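You operate a simulated robot arm through the tools that you are given. There is no shell and no other tool.

The job below is to be done with a simulated robot arm. You get a single attempt, and the scene is never put back.

Task
Fit the seal that the card names on the stub shaft, then the grey bush.
Fine: both go right down on the bearing.

The check looks at the end state, three seconds after you hand in, the way a careful person would. Anything else that was tipped, shoved, dropped, spilled or broken makes it a failure. Lids that push on must go on centred and level and be pressed home; caps that screw on are set level and turned clockwise until they are tight.

Robot
A 6-joint arm with a two-finger parallel gripper, fixed in place. Base frame: the origin is at the foot of the arm, x ahead of it, y to its left, z up; the work surface is at about z = 880. Readings come in mm, degrees, newtons and seconds.
With the tool pointing down near the work surface it reaches from about 240 to 640 mm from the base axis. Its first joint turns from -66.0 to 66.0 degrees. Payload 2.7 kg.
The TCP is the grasp point between the finger pads, 23 mm short of the fingertips. In the tool frame z runs along the fingers and y along their closing line. The gripper opens to 94 mm. The fingers are 38 mm wide and 10 mm thick; the gripper's body (54 by 96 mm) begins 39 mm behind the TCP.
Orientation is that of the tool frame in the base frame, as [roll, pitch, yaw] about the fixed x, y, z axes, in that order (R = Rz(yaw) Ry(pitch) Rx(roll)). With the fingers straight down and closing along the base's y, the tool's x points along the base's -x, its y along +y and its z along -z.

Tools
- The arm moves only by the tool apply_moves. Its argument "moves" is a list of rows, each a list of 7 numbers: the shift along the base's x, y, z in mm, then the turn, a rotation vector about the base's x, y, z in rad, then the closure in counts, from 0 (fully open) to 255 (shut). In form: [[tx, ty, tz, ax, ay, az, claw], ...]. A call has 1 to 20 rows; each row shifts and turns the commanded pose from where the row before left it. A row lasts 0.2 s, in which the tool goes at most 50 mm and 8.6 degrees; a call with a longer step from one row to the next is refused whole, and so is a gripper value outside its range. Where a pose cannot be reached the arm comes as near as it can. A force on the tool above 40 N (or 10 N above the force at the start of the call, whichever is more), or a blocked arm, ends the call early, and 0.2 s more pass. The fingers move at their own pace (about 45 mm/s each) and stop on an object; they squeeze with about 37 N. The grip force told is the motor's: it shows also when the fingers shut on nothing. Time passes only in rows, and 0.2 s behind the last, so rows that do not move let the fingers close. It gives the time, the measured TCP pose, the force on the tool (base axes), the opening and the grip force at its end, in the units of the frame above (readings bear some noise), with the torque about the TCP (base axes, N m) and any sound that the robot's microphone picked up.
- Cameras (640 x 400 px; columns grow to the right, rows downward): "scene" is fixed at [89.3, -446.1, 1413.5]; the picture's right is [0.62, -0.78, 0.00], its down [-0.37, -0.29, -0.88] and it looks along [0.69, 0.55, -0.47] (base axes); focal length 309 px, centre (320, 200). "wrist" rides on the gripper at [86, 16, -75] in the tool frame; the picture's right is [-0.18, 0.98, 0.00], its down [-0.58, -0.11, -0.81] and it looks along [-0.79, -0.15, 0.59] (tool axes); focal length 243 px, centre (320, 200). There is no depth. A picture from a camera that has moved, and an enlarged one, comes with that camera's place and axes in the base frame and with its lens.
- grab_frame(camera): a new picture of that camera. The clock stands still meanwhile.
- inspect(camera, box): a new picture of the part [left, top, right, bottom] of that camera's present view, enlarged. The clock stands still meanwhile.
- finish_job(): hands the job in; it is judged then, once.

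Places have to be worked out from the pictures, the camera data and where the tool is seen. Open the gripper and draw the arm clear of the work before you hand the job in, unless the task says otherwise.

The tools are called after "Call:" as name(argument=value, ...) on one line, values as JSON. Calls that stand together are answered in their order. apply_moves: Moves the arm, as the interface text tells. Its arguments: {"type":"object","properties":{"moves":{"type":"array","items":{"type":"array","items":{"type":"number"}}}},"required":["moves"]} The other tools are called the same way: grab_frame (camera) takes a picture; inspect (camera, box) takes an enlarged picture of a part of a camera's view; finish_job () hands the job in.

At the start:

```text
t: 0.0
position: [423.2, 27.4, 1179.9]
tool_rot: [180.0, -0.1, 180.0]
force: [-0.3, -0.2, -0.2]
ft_torque: [0.02, -0.01, -0.03]
gripper_width: 94.0
finger_force: 0.1
```

scene: 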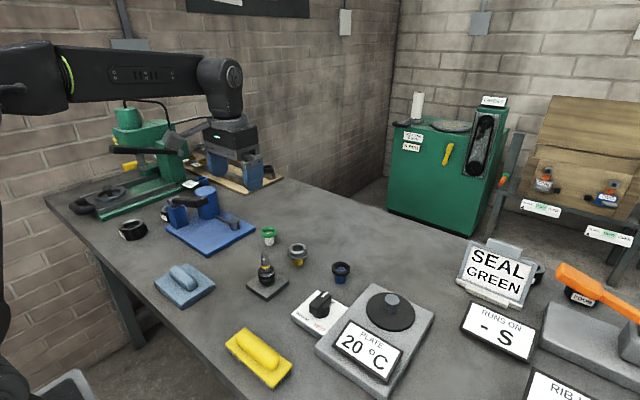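
wrist: 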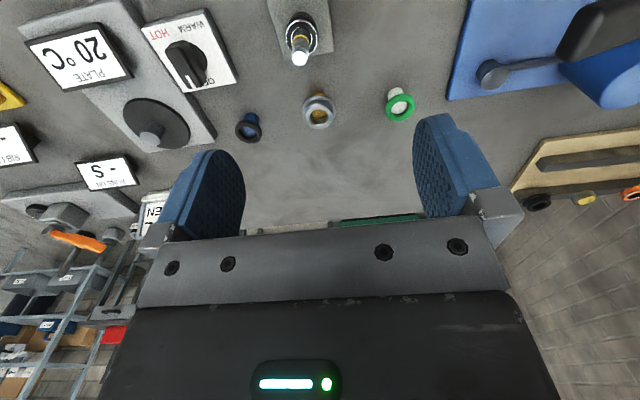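

The card reads "SEAL GREEN"; there are green and blue seals, a grey bush and a stub shaft on a base plate. I'll enlarge the pictures to read the cards and see the parts.

Call:
inspect(camera="scene", box=[220, 210, 380, 310])

Call:
inspect(camera="scene", box=[400, 220, 640, 400])

Call:
inspect(camera="wrist", box=[220, 0, 440, 140])

Call:
inspect(camera="scene", box=[80, 90, 300, 260])

```text
4.00 times, centred on (300, 260) of scene
camera zoom: at [89.3, -446.1, 1413.5], right [0.62, -0.78, 0.0], down [-0.37, -0.29, -0.88], along [0.69, 0.55, -0.47], focal length 1236 px, centre (400, -40)
```

zoom: 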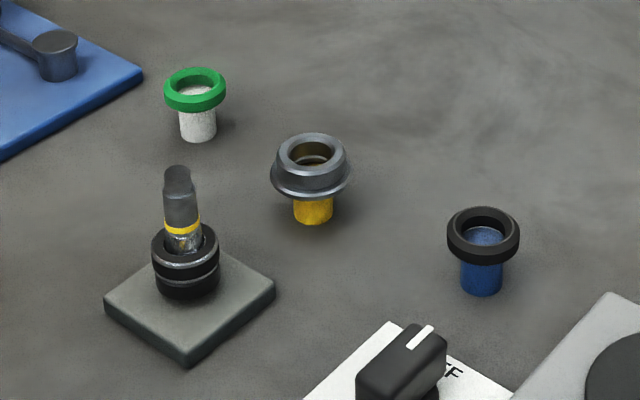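

```text
2.22 times, centred on (520, 310) of scene
camera zoom: at [89.3, -446.1, 1413.5], right [0.62, -0.78, 0.0], down [-0.37, -0.29, -0.88], along [0.69, 0.55, -0.47], focal length 686 px, centre (-124, -44)
```

zoom: 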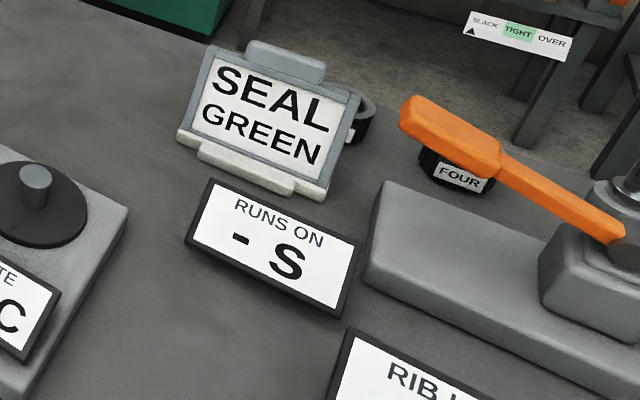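

```text
2.86 times, centred on (330, 70) of wrist
camera zoom: at [337.5, 43.5, 1255.9], right [0.18, 0.98, 0.0], down [0.58, -0.11, 0.81], along [0.79, -0.15, -0.59], focal length 693 px, centre (291, 571)
```

zoom: 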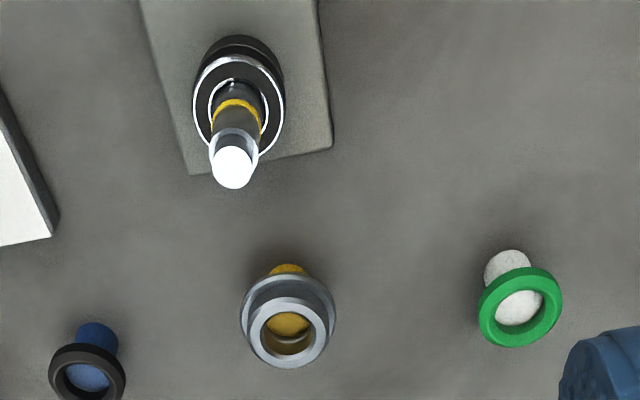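

```text
2.35 times, centred on (190, 175) of scene
camera zoom: at [89.3, -446.1, 1413.5], right [0.62, -0.78, 0.0], down [-0.37, -0.29, -0.88], along [0.69, 0.55, -0.47], focal length 727 px, centre (626, 259)
```

zoom: 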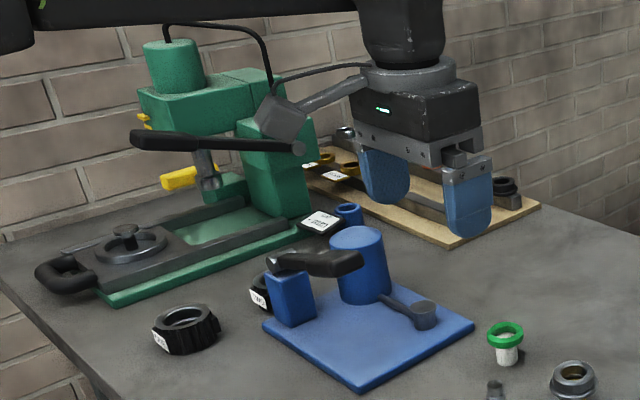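

The card names the green seal. By triangulation I have the shaft at about (452, 0) with its top near z=978. The green seal is at about (567, 122), the bush at (558, 0) and the black seal at (570, -123), all on pegs with tops near z=927. I'll lower the arm a little, staying clear of the shaft, for a closer look.

Call:
apply_moves(moves=[[-10, -10, -35, 0, 0, 0, 0], [-10, -10, -35, 0, 0, 0, 0], [-8, -7, -35, 0, 0, 0, 0], [0, 0, -30, 0, 0, 0, 0], [0, 0, 0, 0, 0, 0, 0]])

Call:
grab_frame(camera="wrist")

Call:
inspect(camera="wrist", box=[240, 20, 400, 180])

Call:
grab_frame(camera="scene")

Call:
inspect(camera="scene", box=[236, 220, 316, 310])

```text
t: 1.2
position: [392.9, 1.1, 1045.8]
tool_rot: [-180.0, 0.0, 179.9]
force: [0.2, 0.0, 0.4]
ft_torque: [0.0, 0.03, -0.03]
gripper_width: 94.0
finger_force: 0.0
```

```text
taken
camera wrist: at [308.3, 16.1, 1120.7], right [0.18, 0.98, 0.0], down [0.58, -0.11, 0.81], along [0.79, -0.15, -0.59], focal length 243 px, centre (320, 200)
```

wrist: 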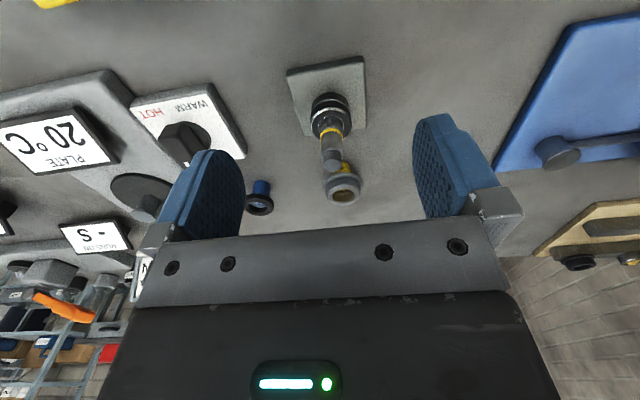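

```text
2.50 times, centred on (320, 100) of wrist
camera zoom: at [308.3, 16.1, 1120.7], right [0.18, 0.98, 0.0], down [0.58, -0.11, 0.81], along [0.79, -0.15, -0.59], focal length 606 px, centre (320, 450)
```

zoom: 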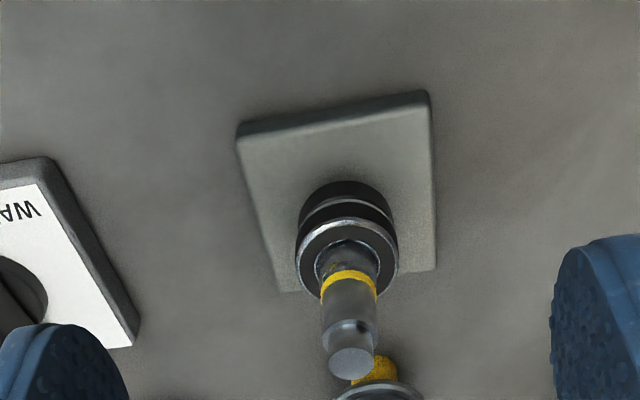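

```text
taken
```

scene: 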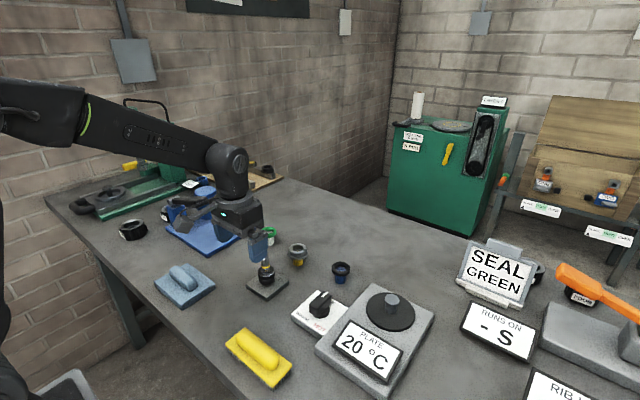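

```text
4.44 times, centred on (276, 265) of scene
camera zoom: at [89.3, -446.1, 1413.5], right [0.62, -0.78, 0.0], down [-0.37, -0.29, -0.88], along [0.69, 0.55, -0.47], focal length 1373 px, centre (516, -89)
```

zoom: 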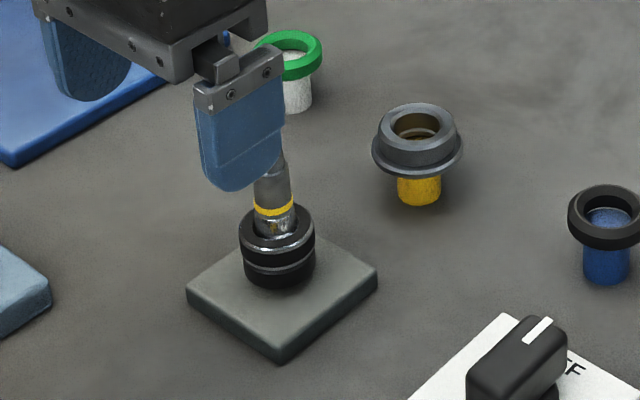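

The shaft has a stepped nose, with a yellow band just above the bearing. Next I'll move towards the green seal, keeping the fingertips above the shaft top, and look into it.

Call:
apply_moves(moves=[[20, 28, 0, 0, 0, 0, 0], [25, 30, 0, 0, 0, 0, 0], [25, 30, 0, 0, 0, 0, 0], [20, 25, 0, 0, 0, 0, 0], [0, 0, 0, 0, 0, 0, 0]])

Call:
grab_frame(camera="wrist")

Call:
inspect(camera="wrist", box=[280, 90, 400, 190])

Call:
inspect(camera="scene", box=[250, 220, 310, 270])

Call:
inspect(camera="scene", box=[520, 350, 640, 400])

Call:
inspect(camera="scene", box=[280, 270, 440, 390])

```text
t: 2.4
position: [485.9, 113.9, 1044.4]
tool_rot: [180.0, 0.0, -180.0]
force: [1.0, 0.1, 0.1]
ft_torque: [-0.05, -0.03, 0.01]
gripper_width: 94.0
finger_force: 0.1
```

```text
taken
camera wrist: at [399.7, 130.4, 1121.2], right [0.18, 0.98, 0.0], down [0.58, -0.11, 0.81], along [0.79, -0.15, -0.59], focal length 243 px, centre (320, 200)
```

wrist: 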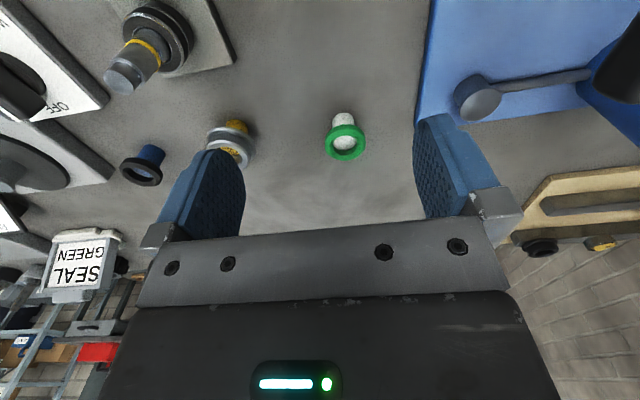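

```text
4.00 times, centred on (340, 140) of wrist
camera zoom: at [399.7, 130.4, 1121.2], right [0.18, 0.98, 0.0], down [0.58, -0.11, 0.81], along [0.79, -0.15, -0.59], focal length 970 px, centre (240, 440)
```

zoom: 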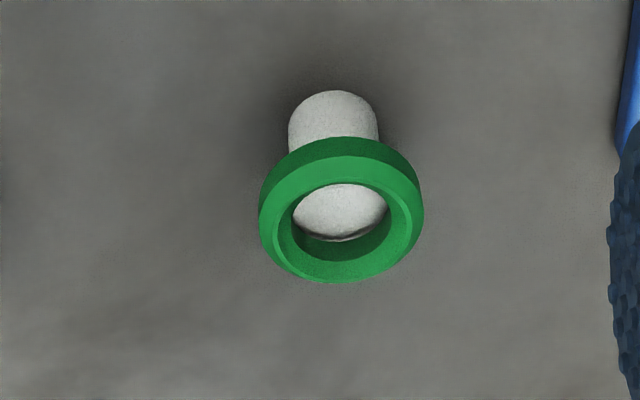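

```text
8.00 times, centred on (280, 245) of scene
camera zoom: at [89.3, -446.1, 1413.5], right [0.62, -0.78, 0.0], down [-0.37, -0.29, -0.88], along [0.69, 0.55, -0.47], focal length 2471 px, centre (640, -160)
```

zoom: 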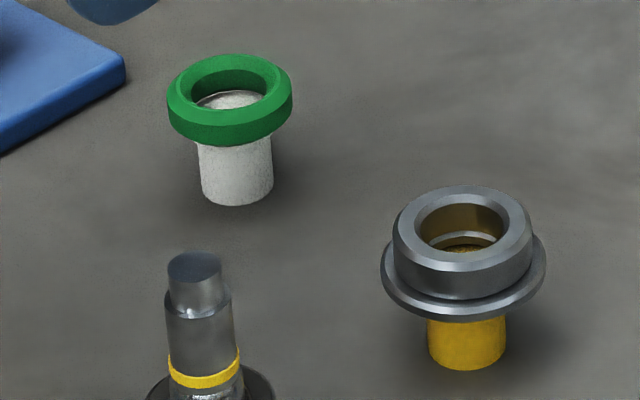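

```text
5.33 times, centred on (580, 375) of scene
camera zoom: at [89.3, -446.1, 1413.5], right [0.62, -0.78, 0.0], down [-0.37, -0.29, -0.88], along [0.69, 0.55, -0.47], focal length 1647 px, centre (-1067, -733)
```

zoom: 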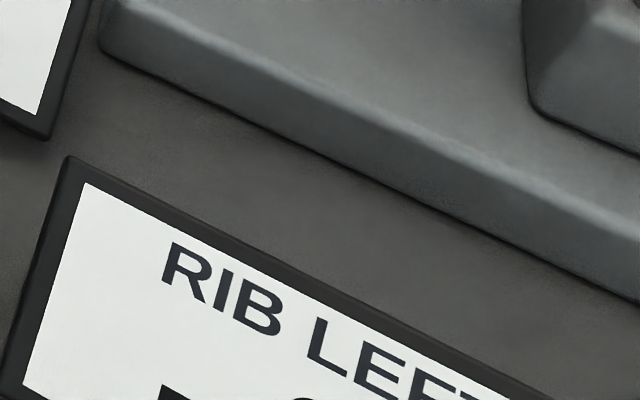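

```text
3.33 times, centred on (360, 330) of scene
camera zoom: at [89.3, -446.1, 1413.5], right [0.62, -0.78, 0.0], down [-0.37, -0.29, -0.88], along [0.69, 0.55, -0.47], focal length 1030 px, centre (187, -233)
```

zoom: 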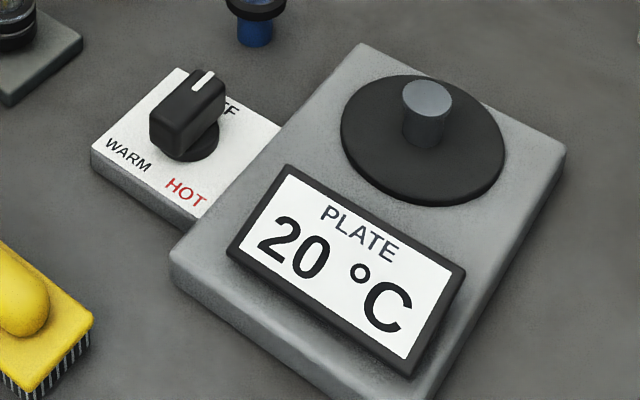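

The ring on the white peg is the green seal: about 43 mm outer diameter and 14 mm tall, centred near (572, 124.5) with its top near z=925. I'll go above it, part-close the fingers to about 68 mm and check the alignment.

Call:
apply_moves(moves=[[30, 4, 0, 0, 0, 0, 70], [30, 4, 0, 0, 0, 0, 70], [26, 2.6, 0, 0, 0, 0, 70], [0, 0, -30, 0, 0, 0, 70], [0, 0, -20, 0, 0, 0, 70], [0, 0, 0, 0, 0, 0, 70]])

Call:
grab_frame(camera="wrist")

Call:
inspect(camera="scene", box=[210, 200, 320, 270])

```text
t: 3.8
position: [571.4, 125.5, 996.1]
tool_rot: [180.0, 0.0, -180.0]
force: [-0.9, 0.3, -0.1]
ft_torque: [-0.01, 0.01, 0.05]
gripper_width: 68.5
finger_force: 0.1
```

```text
taken
camera wrist: at [486.1, 141.0, 1071.6], right [0.18, 0.98, 0.0], down [0.58, -0.11, 0.81], along [0.79, -0.15, -0.59], focal length 243 px, centre (320, 200)
```

wrist: 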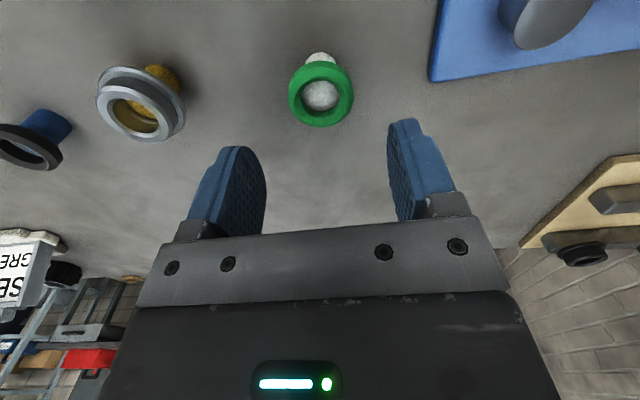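

```text
5.71 times, centred on (265, 235) of scene
camera zoom: at [89.3, -446.1, 1413.5], right [0.62, -0.78, 0.0], down [-0.37, -0.29, -0.88], along [0.69, 0.55, -0.47], focal length 1765 px, centre (634, 0)
```

zoom: 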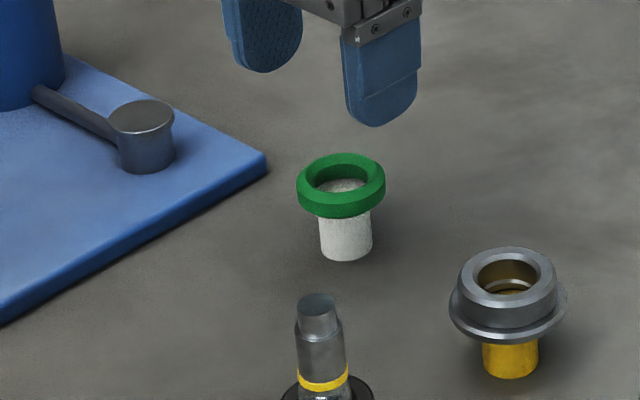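

The ring sits nearly under the TCP. I'll enlarge the wrist view to refine its centre before descending.

Call:
inspect(camera="wrist", box=[270, 40, 370, 140])

```text
4.00 times, centred on (320, 90) of wrist
camera zoom: at [486.1, 141.0, 1071.6], right [0.18, 0.98, 0.0], down [0.58, -0.11, 0.81], along [0.79, -0.15, -0.59], focal length 970 px, centre (320, 640)
```

zoom: 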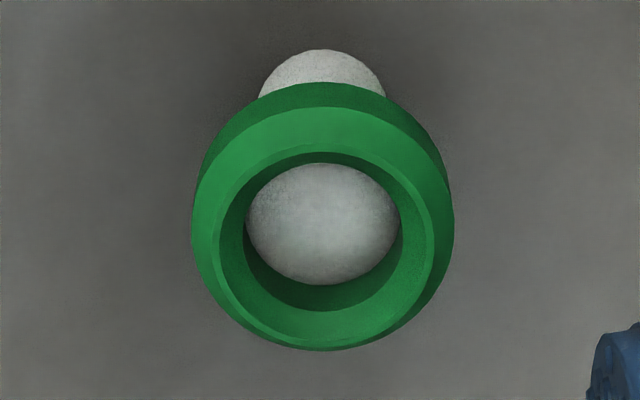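

The seal centre works out at (571.7, 125.2), matching the TCP at (571.4, 125.5). I'll descend to about z=931 with the fingers clear on both sides, then look before closing.

Call:
apply_moves(moves=[[0, 0, -25, 0, 0, 0, 70], [0, 0, -25, 0, 0, 0, 70], [0, 0, -15, 0, 0, 0, 70], [0, 0, 0, 0, 0, 0, 70], [0, 0, 0, 0, 0, 0, 70]])

Call:
inspect(camera="scene", box=[220, 200, 320, 270])

Call:
inspect(camera="wrist", box=[220, 60, 420, 220])

```text
t: 5.0
position: [571.0, 124.0, 929.8]
tool_rot: [-180.0, 0.0, 179.9]
force: [-0.1, -0.3, 0.2]
ft_torque: [0.01, 0.0, 0.01]
gripper_width: 68.2
finger_force: 0.1
```

```text
5.71 times, centred on (270, 235) of scene
camera zoom: at [89.3, -446.1, 1413.5], right [0.62, -0.78, 0.0], down [-0.37, -0.29, -0.88], along [0.69, 0.55, -0.47], focal length 1765 px, centre (606, 0)
```

zoom: 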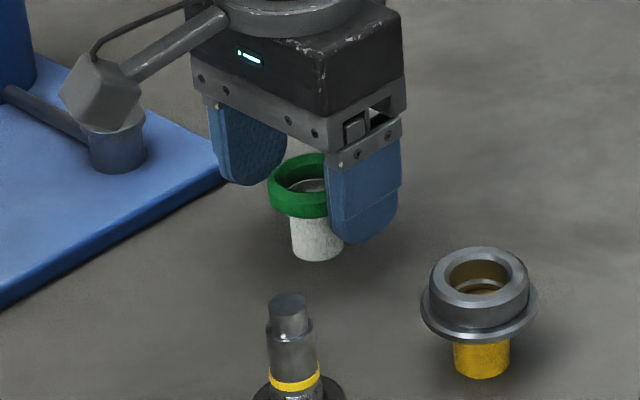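

```text
2.50 times, centred on (320, 140) of wrist
camera zoom: at [486.4, 140.6, 1005.0], right [0.18, 0.98, 0.0], down [0.58, -0.11, 0.81], along [0.79, -0.15, -0.59], focal length 606 px, centre (320, 350)
```

zoom: 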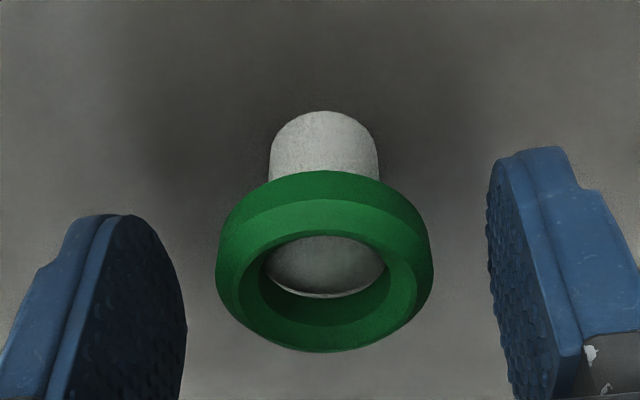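

The fingers straddle the ring evenly, and the tips are about 6 mm below its underside. I'll close on it and check the grip before lifting.

Call:
apply_moves(moves=[[0, 0, 1, 0, 0, 0, 255], [0, 0, 0, 0, 0, 0, 255], [0, 0, 0, 0, 0, 0, 255], [0, 0, 0, 0, 0, 0, 255]])

Call:
inspect(camera="wrist", box=[220, 60, 420, 220])

```text
t: 6.0
position: [572.7, 124.4, 930.8]
tool_rot: [180.0, 0.0, 179.9]
force: [-0.4, 0.3, 0.0]
ft_torque: [0.02, 0.01, 0.01]
gripper_width: 42.7
finger_force: 37.1
```

```text
2.50 times, centred on (320, 140) of wrist
camera zoom: at [486.4, 140.2, 1006.9], right [0.18, 0.98, 0.0], down [0.58, -0.11, 0.81], along [0.79, -0.15, -0.59], focal length 606 px, centre (320, 350)
```

zoom: 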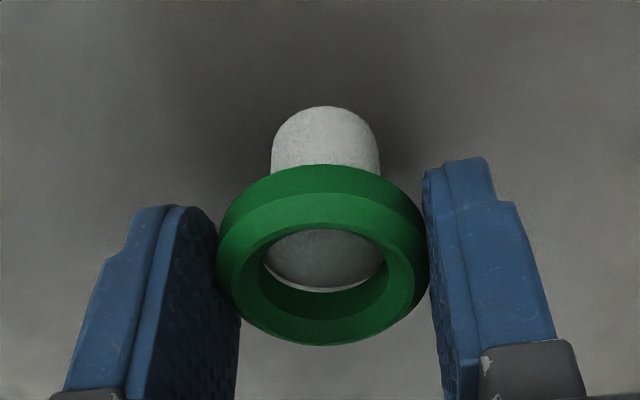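

It is gripped at 42.7 mm with no side load. I'll lift straight up by about 90 mm and look at the seal in hand.

Call:
apply_moves(moves=[[0, 0, 10, 0, 0, 0, 255], [0, 0, 20, 0, 0, 0, 255], [0, 0, 30, 0, 0, 0, 255], [0, 0, 30, 0, 0, 0, 255], [0, 0, 0, 0, 0, 0, 255]])

Call:
inspect(camera="wrist", box=[240, 90, 400, 210])

Call:
inspect(camera="scene", box=[220, 160, 320, 270])

```text
t: 7.2
position: [572.2, 125.4, 1021.6]
tool_rot: [180.0, -0.1, -179.9]
force: [-0.7, 0.2, -0.5]
ft_torque: [0.02, 0.0, 0.05]
gripper_width: 42.6
finger_force: 37.0
```

```text
3.33 times, centred on (320, 150) of wrist
camera zoom: at [485.7, 140.3, 1096.8], right [0.18, 0.98, 0.0], down [0.58, -0.11, 0.81], along [0.79, -0.15, -0.59], focal length 809 px, centre (320, 367)
```

zoom: 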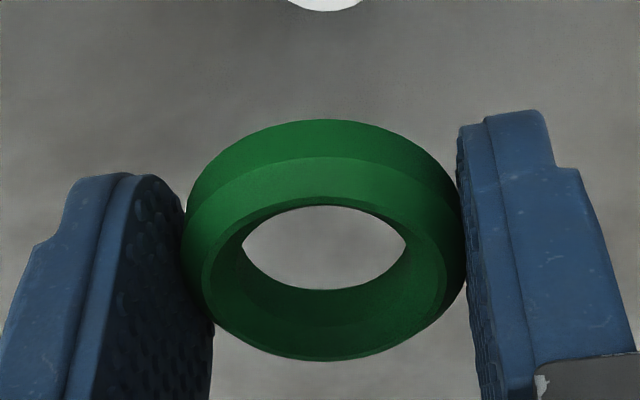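

```text
3.64 times, centred on (270, 215) of scene
camera zoom: at [89.3, -446.1, 1413.5], right [0.62, -0.78, 0.0], down [-0.37, -0.29, -0.88], along [0.69, 0.55, -0.47], focal length 1123 px, centre (502, 146)
```

zoom: 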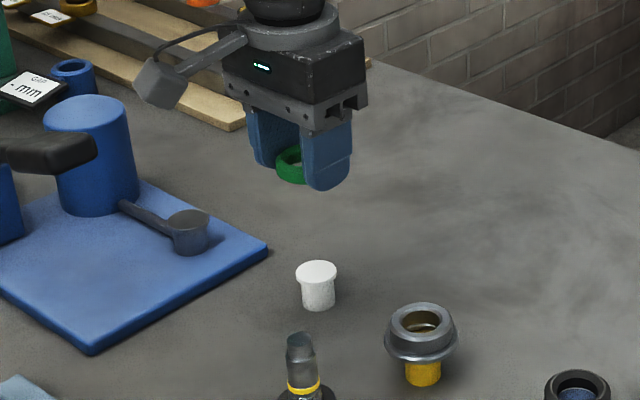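

The seal came off cleanly and level in the grip. The shaft axis works out at about (451, 0) with its top near z=980. I'll carry the seal over it, with the tips above 995, and compare both views.

Call:
apply_moves(moves=[[-20, -21, 0, 0, 0, 0, 255], [-25, -26, 0, 0, 0, 0, 255], [-25, -26, 0, 0, 0, 0, 255], [-25, -26, 0, 0, 0, 0, 255], [-18, -18, 0, 0, 0, 0, 255], [-8.5, -8.5, 0, 0, 0, 0, 255], [0, 0, 0, 0, 0, 0, 255], [0, 0, 0, 0, 0, 0, 255]])

Call:
inspect(camera="wrist", box=[240, 80, 400, 200])

Call:
inspect(camera="scene", box=[226, 210, 306, 300])

```text
t: 9.0
position: [448.8, -1.5, 1022.6]
tool_rot: [180.0, 0.1, -179.9]
force: [-0.2, 0.7, -0.8]
ft_torque: [0.01, 0.03, 0.01]
gripper_width: 42.7
finger_force: 37.2
```

```text
3.33 times, centred on (320, 140) of wrist
camera zoom: at [363.6, 14.3, 1097.9], right [0.18, 0.98, 0.0], down [0.58, -0.11, 0.81], along [0.79, -0.15, -0.59], focal length 809 px, centre (320, 400)
```

zoom: 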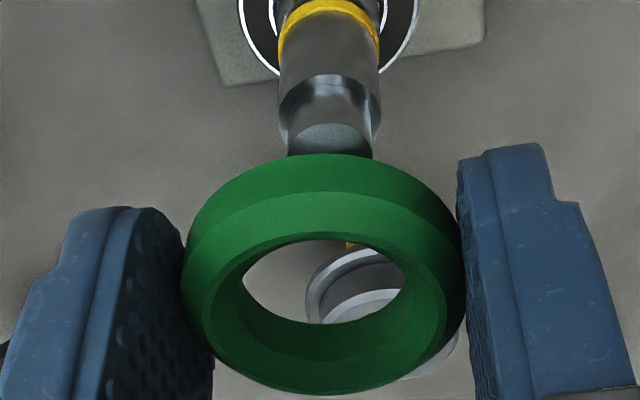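

```text
4.44 times, centred on (266, 255) of scene
camera zoom: at [89.3, -446.1, 1413.5], right [0.62, -0.78, 0.0], down [-0.37, -0.29, -0.88], along [0.69, 0.55, -0.47], focal length 1373 px, centre (560, -44)
```

zoom: 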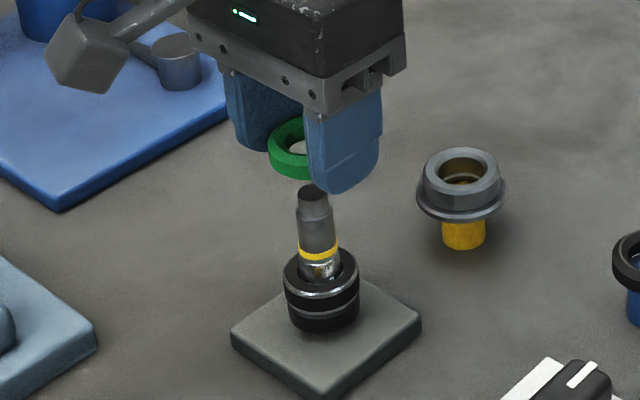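

Both views show the seal about 1.3 mm short in +y of the shaft axis, with x matching to within a millimetre. I'll shift +1.4 mm in y, lower to just above the nose and recheck.

Call:
apply_moves(moves=[[0, 1.4, -8, 0, 0, 0, 255], [0, 0, -8, 0, 0, 0, 255], [0, 0, 0, 0, 0, 0, 255]])

Call:
inspect(camera="wrist", box=[240, 80, 400, 200])

Call:
inspect(camera="scene", box=[236, 220, 296, 280])

```text
t: 9.8
position: [448.6, -0.3, 1006.5]
tool_rot: [-180.0, 0.0, 180.0]
force: [0.2, 0.4, -0.2]
ft_torque: [0.01, -0.01, 0.02]
gripper_width: 42.5
finger_force: 36.4
```

```text
3.33 times, centred on (320, 140) of wrist
camera zoom: at [363.6, 15.4, 1081.1], right [0.18, 0.98, 0.0], down [0.58, -0.11, 0.81], along [0.79, -0.15, -0.59], focal length 809 px, centre (320, 400)
```

zoom: 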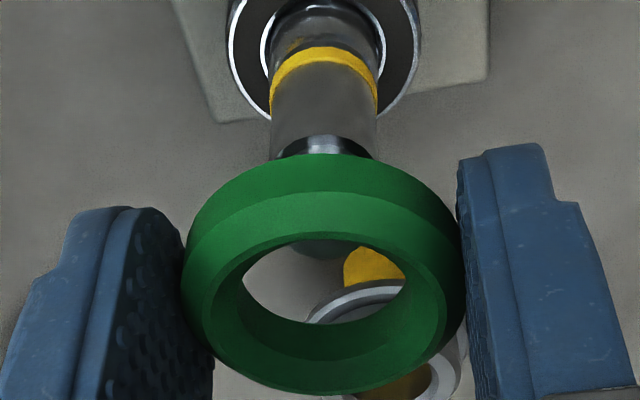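

```text
6.67 times, centred on (266, 250) of scene
camera zoom: at [89.3, -446.1, 1413.5], right [0.62, -0.78, 0.0], down [-0.37, -0.29, -0.88], along [0.69, 0.55, -0.47], focal length 2059 px, centre (680, -133)
```

zoom: 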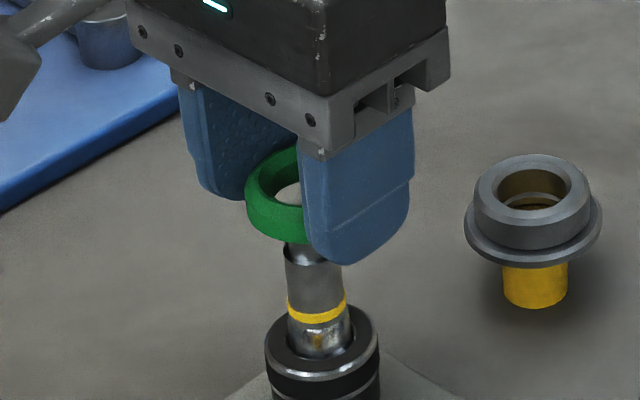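

The shaft now lines up laterally with the bore, and the nose shows through it. I'll lower slowly while watching the force.

Call:
apply_moves(moves=[[0, 0, -4, 0, 0, 0, 255], [0, 0, -4, 0, 0, 0, 255], [0, 0, -4, 0, 0, 0, 255], [0, 0, -3, 0, 0, 0, 255], [0, 0, 0, 0, 0, 0, 255]])

Call:
inspect(camera="wrist", box=[240, 80, 400, 200])

Call:
inspect(camera="scene", box=[236, 220, 296, 280])

```text
t: 11.0
position: [449.1, 0.3, 989.8]
tool_rot: [-180.0, 0.0, 180.0]
force: [0.3, 0.0, -0.9]
ft_torque: [0.01, 0.01, 0.01]
gripper_width: 42.7
finger_force: 37.0
```

```text
3.33 times, centred on (320, 140) of wrist
camera zoom: at [363.4, 16.2, 1065.0], right [0.18, 0.98, 0.0], down [0.58, -0.11, 0.81], along [0.79, -0.15, -0.59], focal length 809 px, centre (320, 400)
```

zoom: 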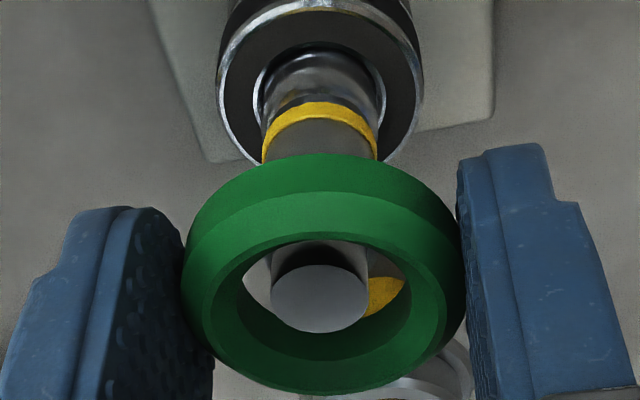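

```text
6.67 times, centred on (266, 250) of scene
camera zoom: at [89.3, -446.1, 1413.5], right [0.62, -0.78, 0.0], down [-0.37, -0.29, -0.88], along [0.69, 0.55, -0.47], focal length 2059 px, centre (680, -133)
```

zoom: 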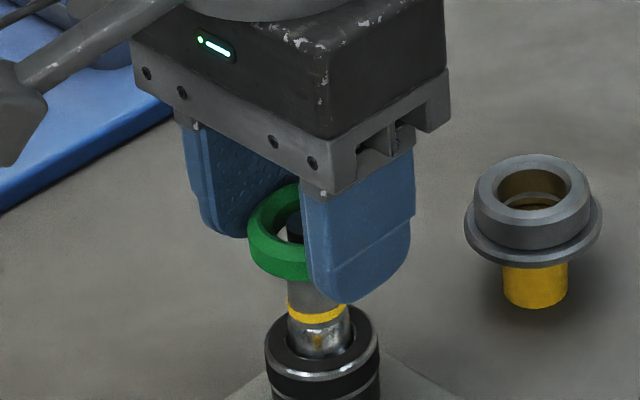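

The nose is inside the bore, with the ring about 0.6 mm too far to +y. I'll trim that and continue down in small steps.

Call:
apply_moves(moves=[[0.4, -0.6, -3, 0, 0, 0, 255], [0, 0, -4, 0, 0, 0, 255], [0, 0, -4, 0, 0, 0, 255], [0, 0, -4, 0, 0, 0, 255], [0, 0, -4, 0, 0, 0, 255], [0, 0, 0, 0, 0, 0, 255]])

Call:
inspect(camera="wrist", box=[240, 80, 400, 200])

Call:
inspect(camera="scene", box=[236, 220, 296, 280])

```text
t: 12.4
position: [449.1, -1.1, 971.0]
tool_rot: [-179.9, 0.0, -180.0]
force: [0.9, -0.4, -1.3]
ft_torque: [-0.02, 0.03, 0.0]
gripper_width: 42.8
finger_force: 36.9
```

```text
3.33 times, centred on (320, 140) of wrist
camera zoom: at [364.0, 15.7, 1046.6], right [0.18, 0.98, 0.0], down [0.58, -0.11, 0.81], along [0.79, -0.15, -0.59], focal length 809 px, centre (320, 400)
```

zoom: 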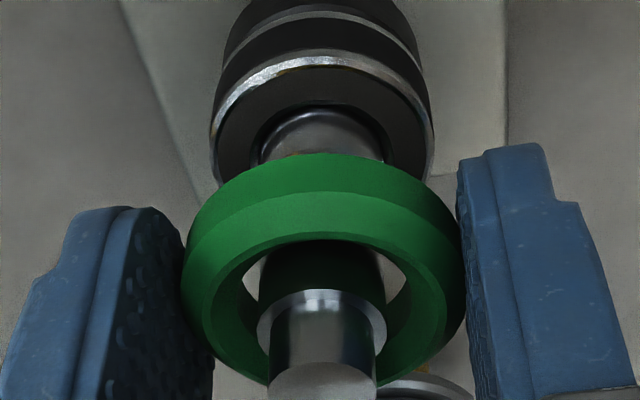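

```text
6.67 times, centred on (266, 250) of scene
camera zoom: at [89.3, -446.1, 1413.5], right [0.62, -0.78, 0.0], down [-0.37, -0.29, -0.88], along [0.69, 0.55, -0.47], focal length 2059 px, centre (680, -133)
```

zoom: 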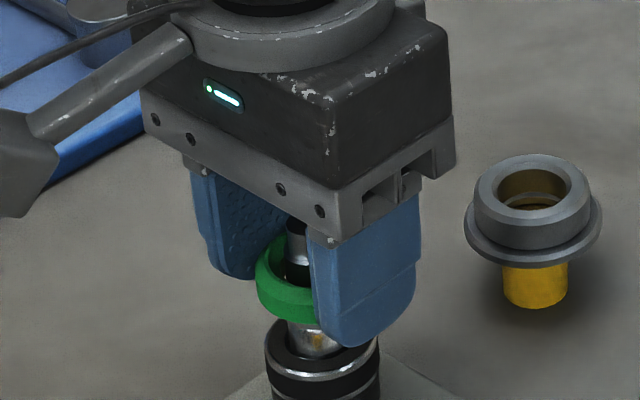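

Clearance is good on both sides of the shaft, with no contact force. I'll continue down, in smaller steps near the bearing.

Call:
apply_moves(moves=[[0, 0, -4, 0, 0, 0, 255], [0, 0, -4, 0, 0, 0, 255], [0, 0, -4, 0, 0, 0, 255], [0, 0, -3, 0, 0, 0, 255], [0, 0, -2, 0, 0, 0, 255], [0, 0, 0, 0, 0, 0, 255]])

Call:
inspect(camera="wrist", box=[240, 80, 400, 200])

Call:
inspect(camera="scene", box=[236, 230, 296, 290])

```text
t: 13.8
position: [449.8, 0.0, 954.4]
tool_rot: [180.0, 0.0, 180.0]
force: [-0.8, -0.3, -0.8]
ft_torque: [-0.01, -0.02, 0.01]
gripper_width: 42.7
finger_force: 36.9
```

```text
3.33 times, centred on (320, 140) of wrist
camera zoom: at [364.4, 15.0, 1029.5], right [0.18, 0.98, 0.0], down [0.58, -0.11, 0.81], along [0.79, -0.15, -0.59], focal length 809 px, centre (320, 400)
```

zoom: 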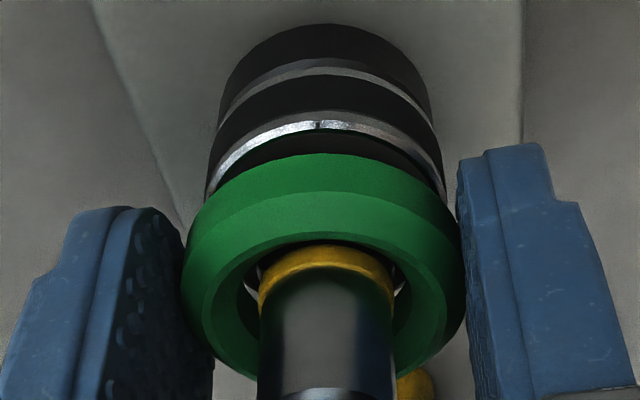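

```text
6.67 times, centred on (266, 260) of scene
camera zoom: at [89.3, -446.1, 1413.5], right [0.62, -0.78, 0.0], down [-0.37, -0.29, -0.88], along [0.69, 0.55, -0.47], focal length 2059 px, centre (680, -200)
```

zoom: 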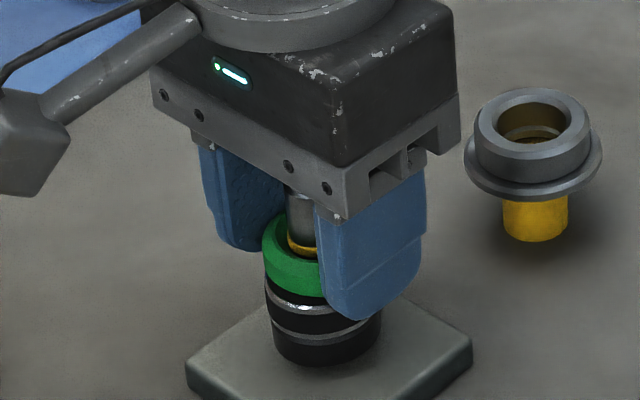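

The seal is now a few millimetres above the bearing face with no contact yet. I'll go on in 2 mm steps, feeling for contact.

Call:
apply_moves(moves=[[0, 0, -2, 0, 0, 0, 255], [0, 0, -2, 0, 0, 0, 255], [0, 0, -1, 0, 0, 0, 255], [0, 0, 0, 0, 0, 0, 255]])

```text
t: 14.8
position: [449.0, -1.8, 951.7]
tool_rot: [180.0, 0.3, -180.0]
force: [-6.5, -2.3, 24.1]
ft_torque: [-0.07, 0.28, 0.0]
gripper_width: 42.6
finger_force: 37.7
```

There is 24 N of contact at about z=951. I'll look at where the seal sits.

Call:
inspect(camera="wrist", box=[240, 80, 400, 200])

Call:
inspect(camera="scene", box=[246, 240, 286, 280])

```text
3.33 times, centred on (320, 140) of wrist
camera zoom: at [364.3, 15.2, 1025.9], right [0.18, 0.98, 0.0], down [0.58, -0.11, 0.81], along [0.79, -0.15, -0.59], focal length 809 px, centre (320, 400)
```

zoom: 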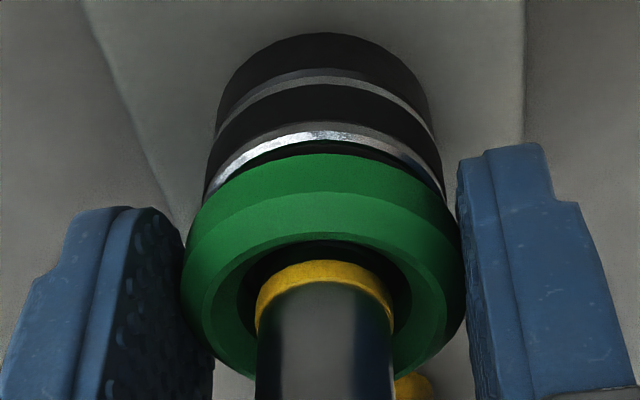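

```text
10.00 times, centred on (266, 260) of scene
camera zoom: at [88.8, -446.2, 1413.5], right [0.62, -0.78, 0.0], down [-0.37, -0.29, -0.88], along [0.69, 0.55, -0.47], focal length 3089 px, centre (860, -400)
```

zoom: 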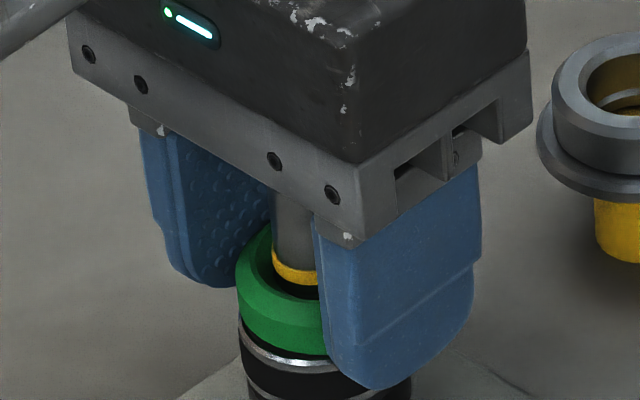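

The load is off-centre (Fx about -6.5, Ty 0.28), so the ring is catching on the -x side of the seat, and a small gap to the bearing remains. I'll back off, shift about -0.8 mm in x and -0.3 in y, and go down again.

Call:
apply_moves(moves=[[0, 0, 3, 0, 0, 0, 255], [-0.8, -0.3, 0, 0, 0, 0, 255], [0, 0, -2, 0, 0, 0, 255], [0, 0, 0, 0, 0, 0, 255]])

```text
t: 15.8
position: [449.1, 0.0, 950.3]
tool_rot: [-179.9, 0.1, -180.0]
force: [-0.3, 1.8, 11.6]
ft_torque: [0.07, 0.01, -0.02]
gripper_width: 42.7
finger_force: 37.0
```

Fx is now zero and the load is nearly straight. I'll press on down in 1 mm steps with a tiny +y trim.

Call:
apply_moves(moves=[[0, 0.2, -1, 0, 0, 0, 255], [0, 0, -1, 0, 0, 0, 255], [0, 0, 0, 0, 0, 0, 255]])

Call:
inspect(camera="wrist", box=[240, 80, 400, 200])

Call:
inspect(camera="scene", box=[246, 240, 286, 280])

```text
t: 16.6
position: [449.0, -0.6, 949.9]
tool_rot: [180.0, 0.2, 180.0]
force: [-9.9, -3.8, 36.3]
ft_torque: [-0.14, 0.32, 0.0]
gripper_width: 42.7
finger_force: 36.8
```

```text
3.33 times, centred on (320, 140) of wrist
camera zoom: at [363.6, 15.3, 1025.5], right [0.18, 0.98, 0.0], down [0.58, -0.11, 0.81], along [0.79, -0.15, -0.59], focal length 809 px, centre (320, 400)
```

zoom: 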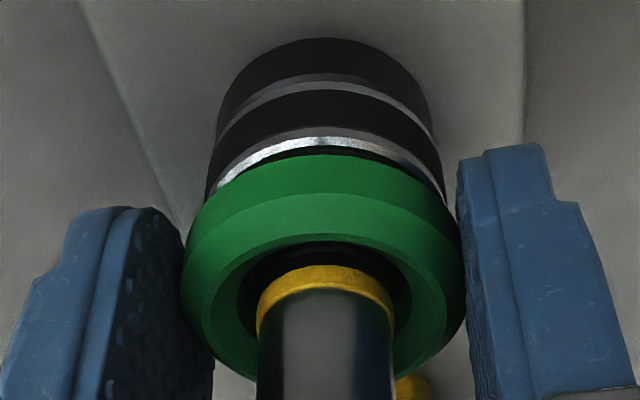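

```text
10.00 times, centred on (266, 260) of scene
camera zoom: at [88.5, -446.2, 1413.5], right [0.62, -0.78, 0.0], down [-0.37, -0.29, -0.88], along [0.69, 0.55, -0.47], focal length 3089 px, centre (860, -400)
```

zoom: 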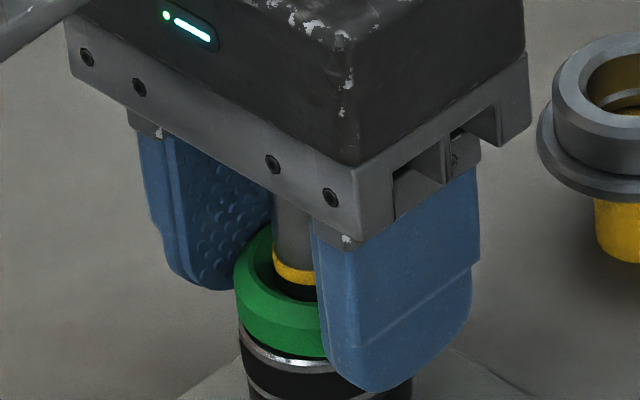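

It is at 36 N and moved down a bit, with the lateral force pointing -x/-y, so the ring still wants to move that way. I'll ease off, trim -0.6/-0.3 and press again.

Call:
apply_moves(moves=[[-0.3, -0.1, 1, 0, 0, 0, 255], [-0.3, -0.2, 0, 0, 0, 0, 255], [0, 0, -1, 0, 0, 0, 255], [0, 0, 0, 0, 0, 0, 255]])

```text
t: 17.6
position: [449.6, -1.8, 950.2]
tool_rot: [-179.9, 0.3, -180.0]
force: [-4.6, -0.6, 35.3]
ft_torque: [-0.03, 0.1, -0.05]
gripper_width: 42.7
finger_force: 36.7
```

The load is now vertical but stiff, so either the seal is on the bearing or it is stopped on a seat. I'll release the load, open the fingers, rise and look at the seal unobstructed.

Call:
apply_moves(moves=[[0, 0, 1.5, 0, 0, 0, 255], [0, 0, 0, 0, 0, 0, 120], [0, 0, 0, 0, 0, 0, 70], [0, 0, 0, 0, 0, 0, 70], [0, 0, 20, 0, 0, 0, 70], [0, 0, 30, 0, 0, 0, 70], [0, 0, 30, 0, 0, 0, 70], [0, 0, 0, 0, 0, 0, 70]])

Call:
inspect(camera="wrist", box=[240, 40, 400, 160])

Call:
inspect(camera="scene", box=[246, 240, 296, 300])

```text
t: 19.4
position: [450.0, -1.3, 1029.5]
tool_rot: [179.9, 0.0, -179.9]
force: [0.1, 0.0, -0.9]
ft_torque: [0.01, -0.01, -0.01]
gripper_width: 68.2
finger_force: 0.0
```

```text
3.33 times, centred on (320, 100) of wrist
camera zoom: at [365.3, 15.3, 1105.1], right [0.18, 0.98, 0.0], down [0.58, -0.11, 0.81], along [0.79, -0.15, -0.59], focal length 809 px, centre (320, 533)
```

zoom: 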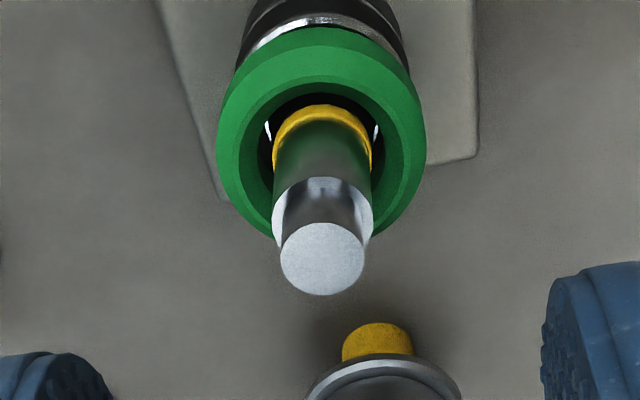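

```text
6.67 times, centred on (271, 270) of scene
camera zoom: at [89.3, -446.1, 1413.5], right [0.62, -0.78, 0.0], down [-0.37, -0.29, -0.88], along [0.69, 0.55, -0.47], focal length 2059 px, centre (647, -267)
```

zoom: 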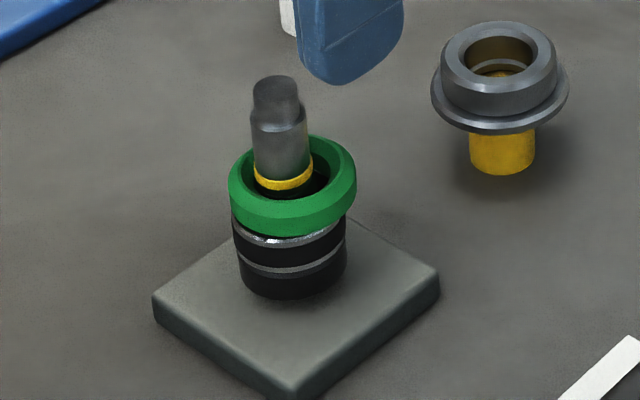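

The seal is on the shaft, but I can't yet tell whether it is level and fully down. I'll move the wrist camera back and lower for a flatter side view.

Call:
apply_moves(moves=[[-40, 0, 0, 0, 0, 0, 70], [-40, 0, 0, 0, 0, 0, 70], [0, 0, -40, 0, 0, 0, 70], [0, 0, -30, 0, 0, 0, 70], [0, 0, 0, 0, 0, 0, 70]])

Call:
grab_frame(camera="wrist")

Call:
inspect(camera="scene", box=[256, 240, 286, 270])

```text
t: 20.6
position: [367.9, -1.8, 957.9]
tool_rot: [-180.0, 0.0, 179.8]
force: [0.5, 0.3, 0.2]
ft_torque: [0.0, -0.02, -0.01]
gripper_width: 68.2
finger_force: 0.0
```

```text
taken
camera wrist: at [283.4, 14.0, 1033.1], right [0.18, 0.98, 0.0], down [0.58, -0.11, 0.81], along [0.79, -0.15, -0.59], focal length 243 px, centre (320, 200)
```

wrist: 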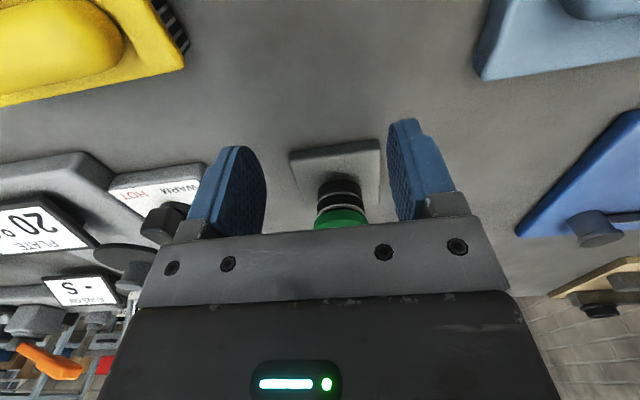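

```text
13.33 times, centred on (271, 255) of scene
camera zoom: at [89.3, -446.1, 1413.5], right [0.62, -0.78, 0.0], down [-0.37, -0.29, -0.88], along [0.69, 0.55, -0.47], focal length 4118 px, centre (973, -533)
```

zoom: 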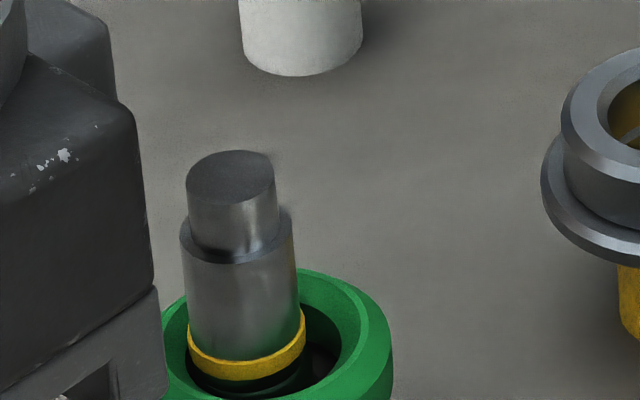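

The gripper body hides the seal at this pose, so I'll raise 40 mm and enlarge both views.

Call:
apply_moves(moves=[[-10, 0, 30, 0, 0, 0, 0], [0, 0, 15, 0, 0, 0, 0], [0, 0, 0, 0, 0, 0, 0]])

Call:
inspect(camera="wrist", box=[290, 130, 370, 200])

Call:
inspect(camera="scene", box=[256, 250, 286, 290])

```text
t: 21.4
position: [357.7, -1.3, 1004.3]
tool_rot: [180.0, 0.0, -180.0]
force: [0.3, 0.8, 1.1]
ft_torque: [0.01, 0.01, 0.01]
gripper_width: 93.7
finger_force: 0.0
```

```text
5.71 times, centred on (330, 165) of wrist
camera zoom: at [272.9, 14.8, 1079.5], right [0.18, 0.98, 0.0], down [0.58, -0.11, 0.81], along [0.79, -0.15, -0.59], focal length 1386 px, centre (263, 400)
```

zoom: 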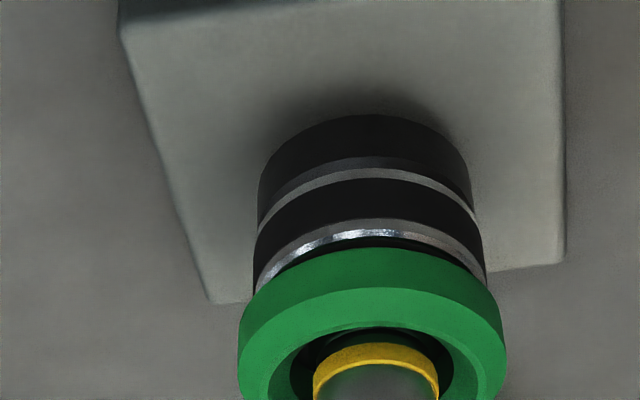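

```text
10.00 times, centred on (271, 270) of scene
camera zoom: at [89.3, -446.1, 1413.5], right [0.62, -0.78, 0.0], down [-0.37, -0.29, -0.88], along [0.69, 0.55, -0.47], focal length 3089 px, centre (810, -500)
```

zoom: 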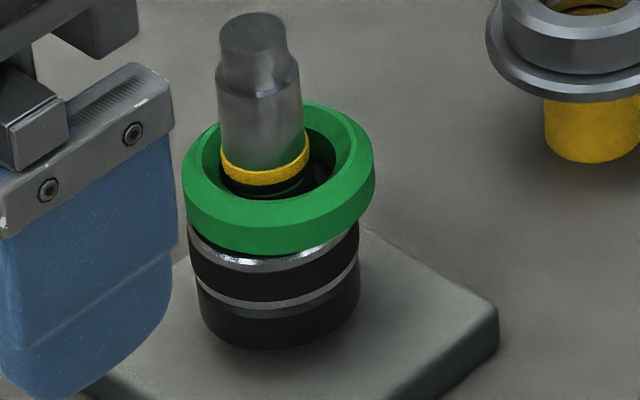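

The seal is hung up, tilted about 5°, and high on the +x/-y side. I'll set the fingers to a gap of about 26 mm so they straddle the shaft, come over it with a small +x offset and press down on the high side.

Call:
apply_moves(moves=[[0, 0, 25, 0, 0, 0, 184], [35, 0, 0, 0, 0, 0, 184], [35, 0, 0, 0, 0, 0, 184], [26, 0, 0, 0, 0, 0, 184], [0, 0, 0, 0, 0, 0, 184], [0, 0, 0, 0, 0, 0, 184]])

Call:
inspect(camera="wrist", box=[240, 60, 400, 180])

Call:
inspect(camera="scene", box=[236, 220, 306, 290])

```text
t: 22.8
position: [453.5, 0.9, 1028.2]
tool_rot: [180.0, 0.0, -180.0]
force: [0.8, -0.5, 0.7]
ft_torque: [-0.02, -0.04, 0.04]
gripper_width: 26.2
finger_force: 0.1
```

```text
3.33 times, centred on (320, 120) of wrist
camera zoom: at [367.9, 16.4, 1104.3], right [0.18, 0.98, 0.0], down [0.58, -0.11, 0.81], along [0.79, -0.15, -0.59], focal length 809 px, centre (320, 467)
```

zoom: 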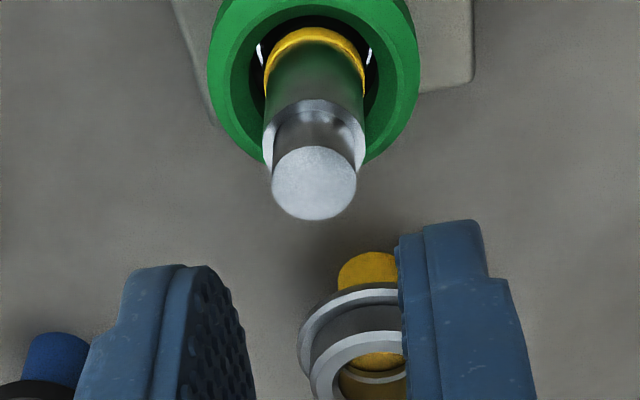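

```text
5.71 times, centred on (271, 255) of scene
camera zoom: at [89.3, -446.1, 1413.5], right [0.62, -0.78, 0.0], down [-0.37, -0.29, -0.88], along [0.69, 0.55, -0.47], focal length 1765 px, centre (600, -114)
```

zoom: 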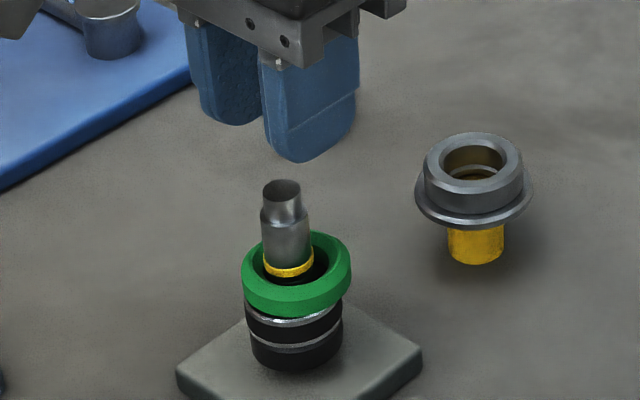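

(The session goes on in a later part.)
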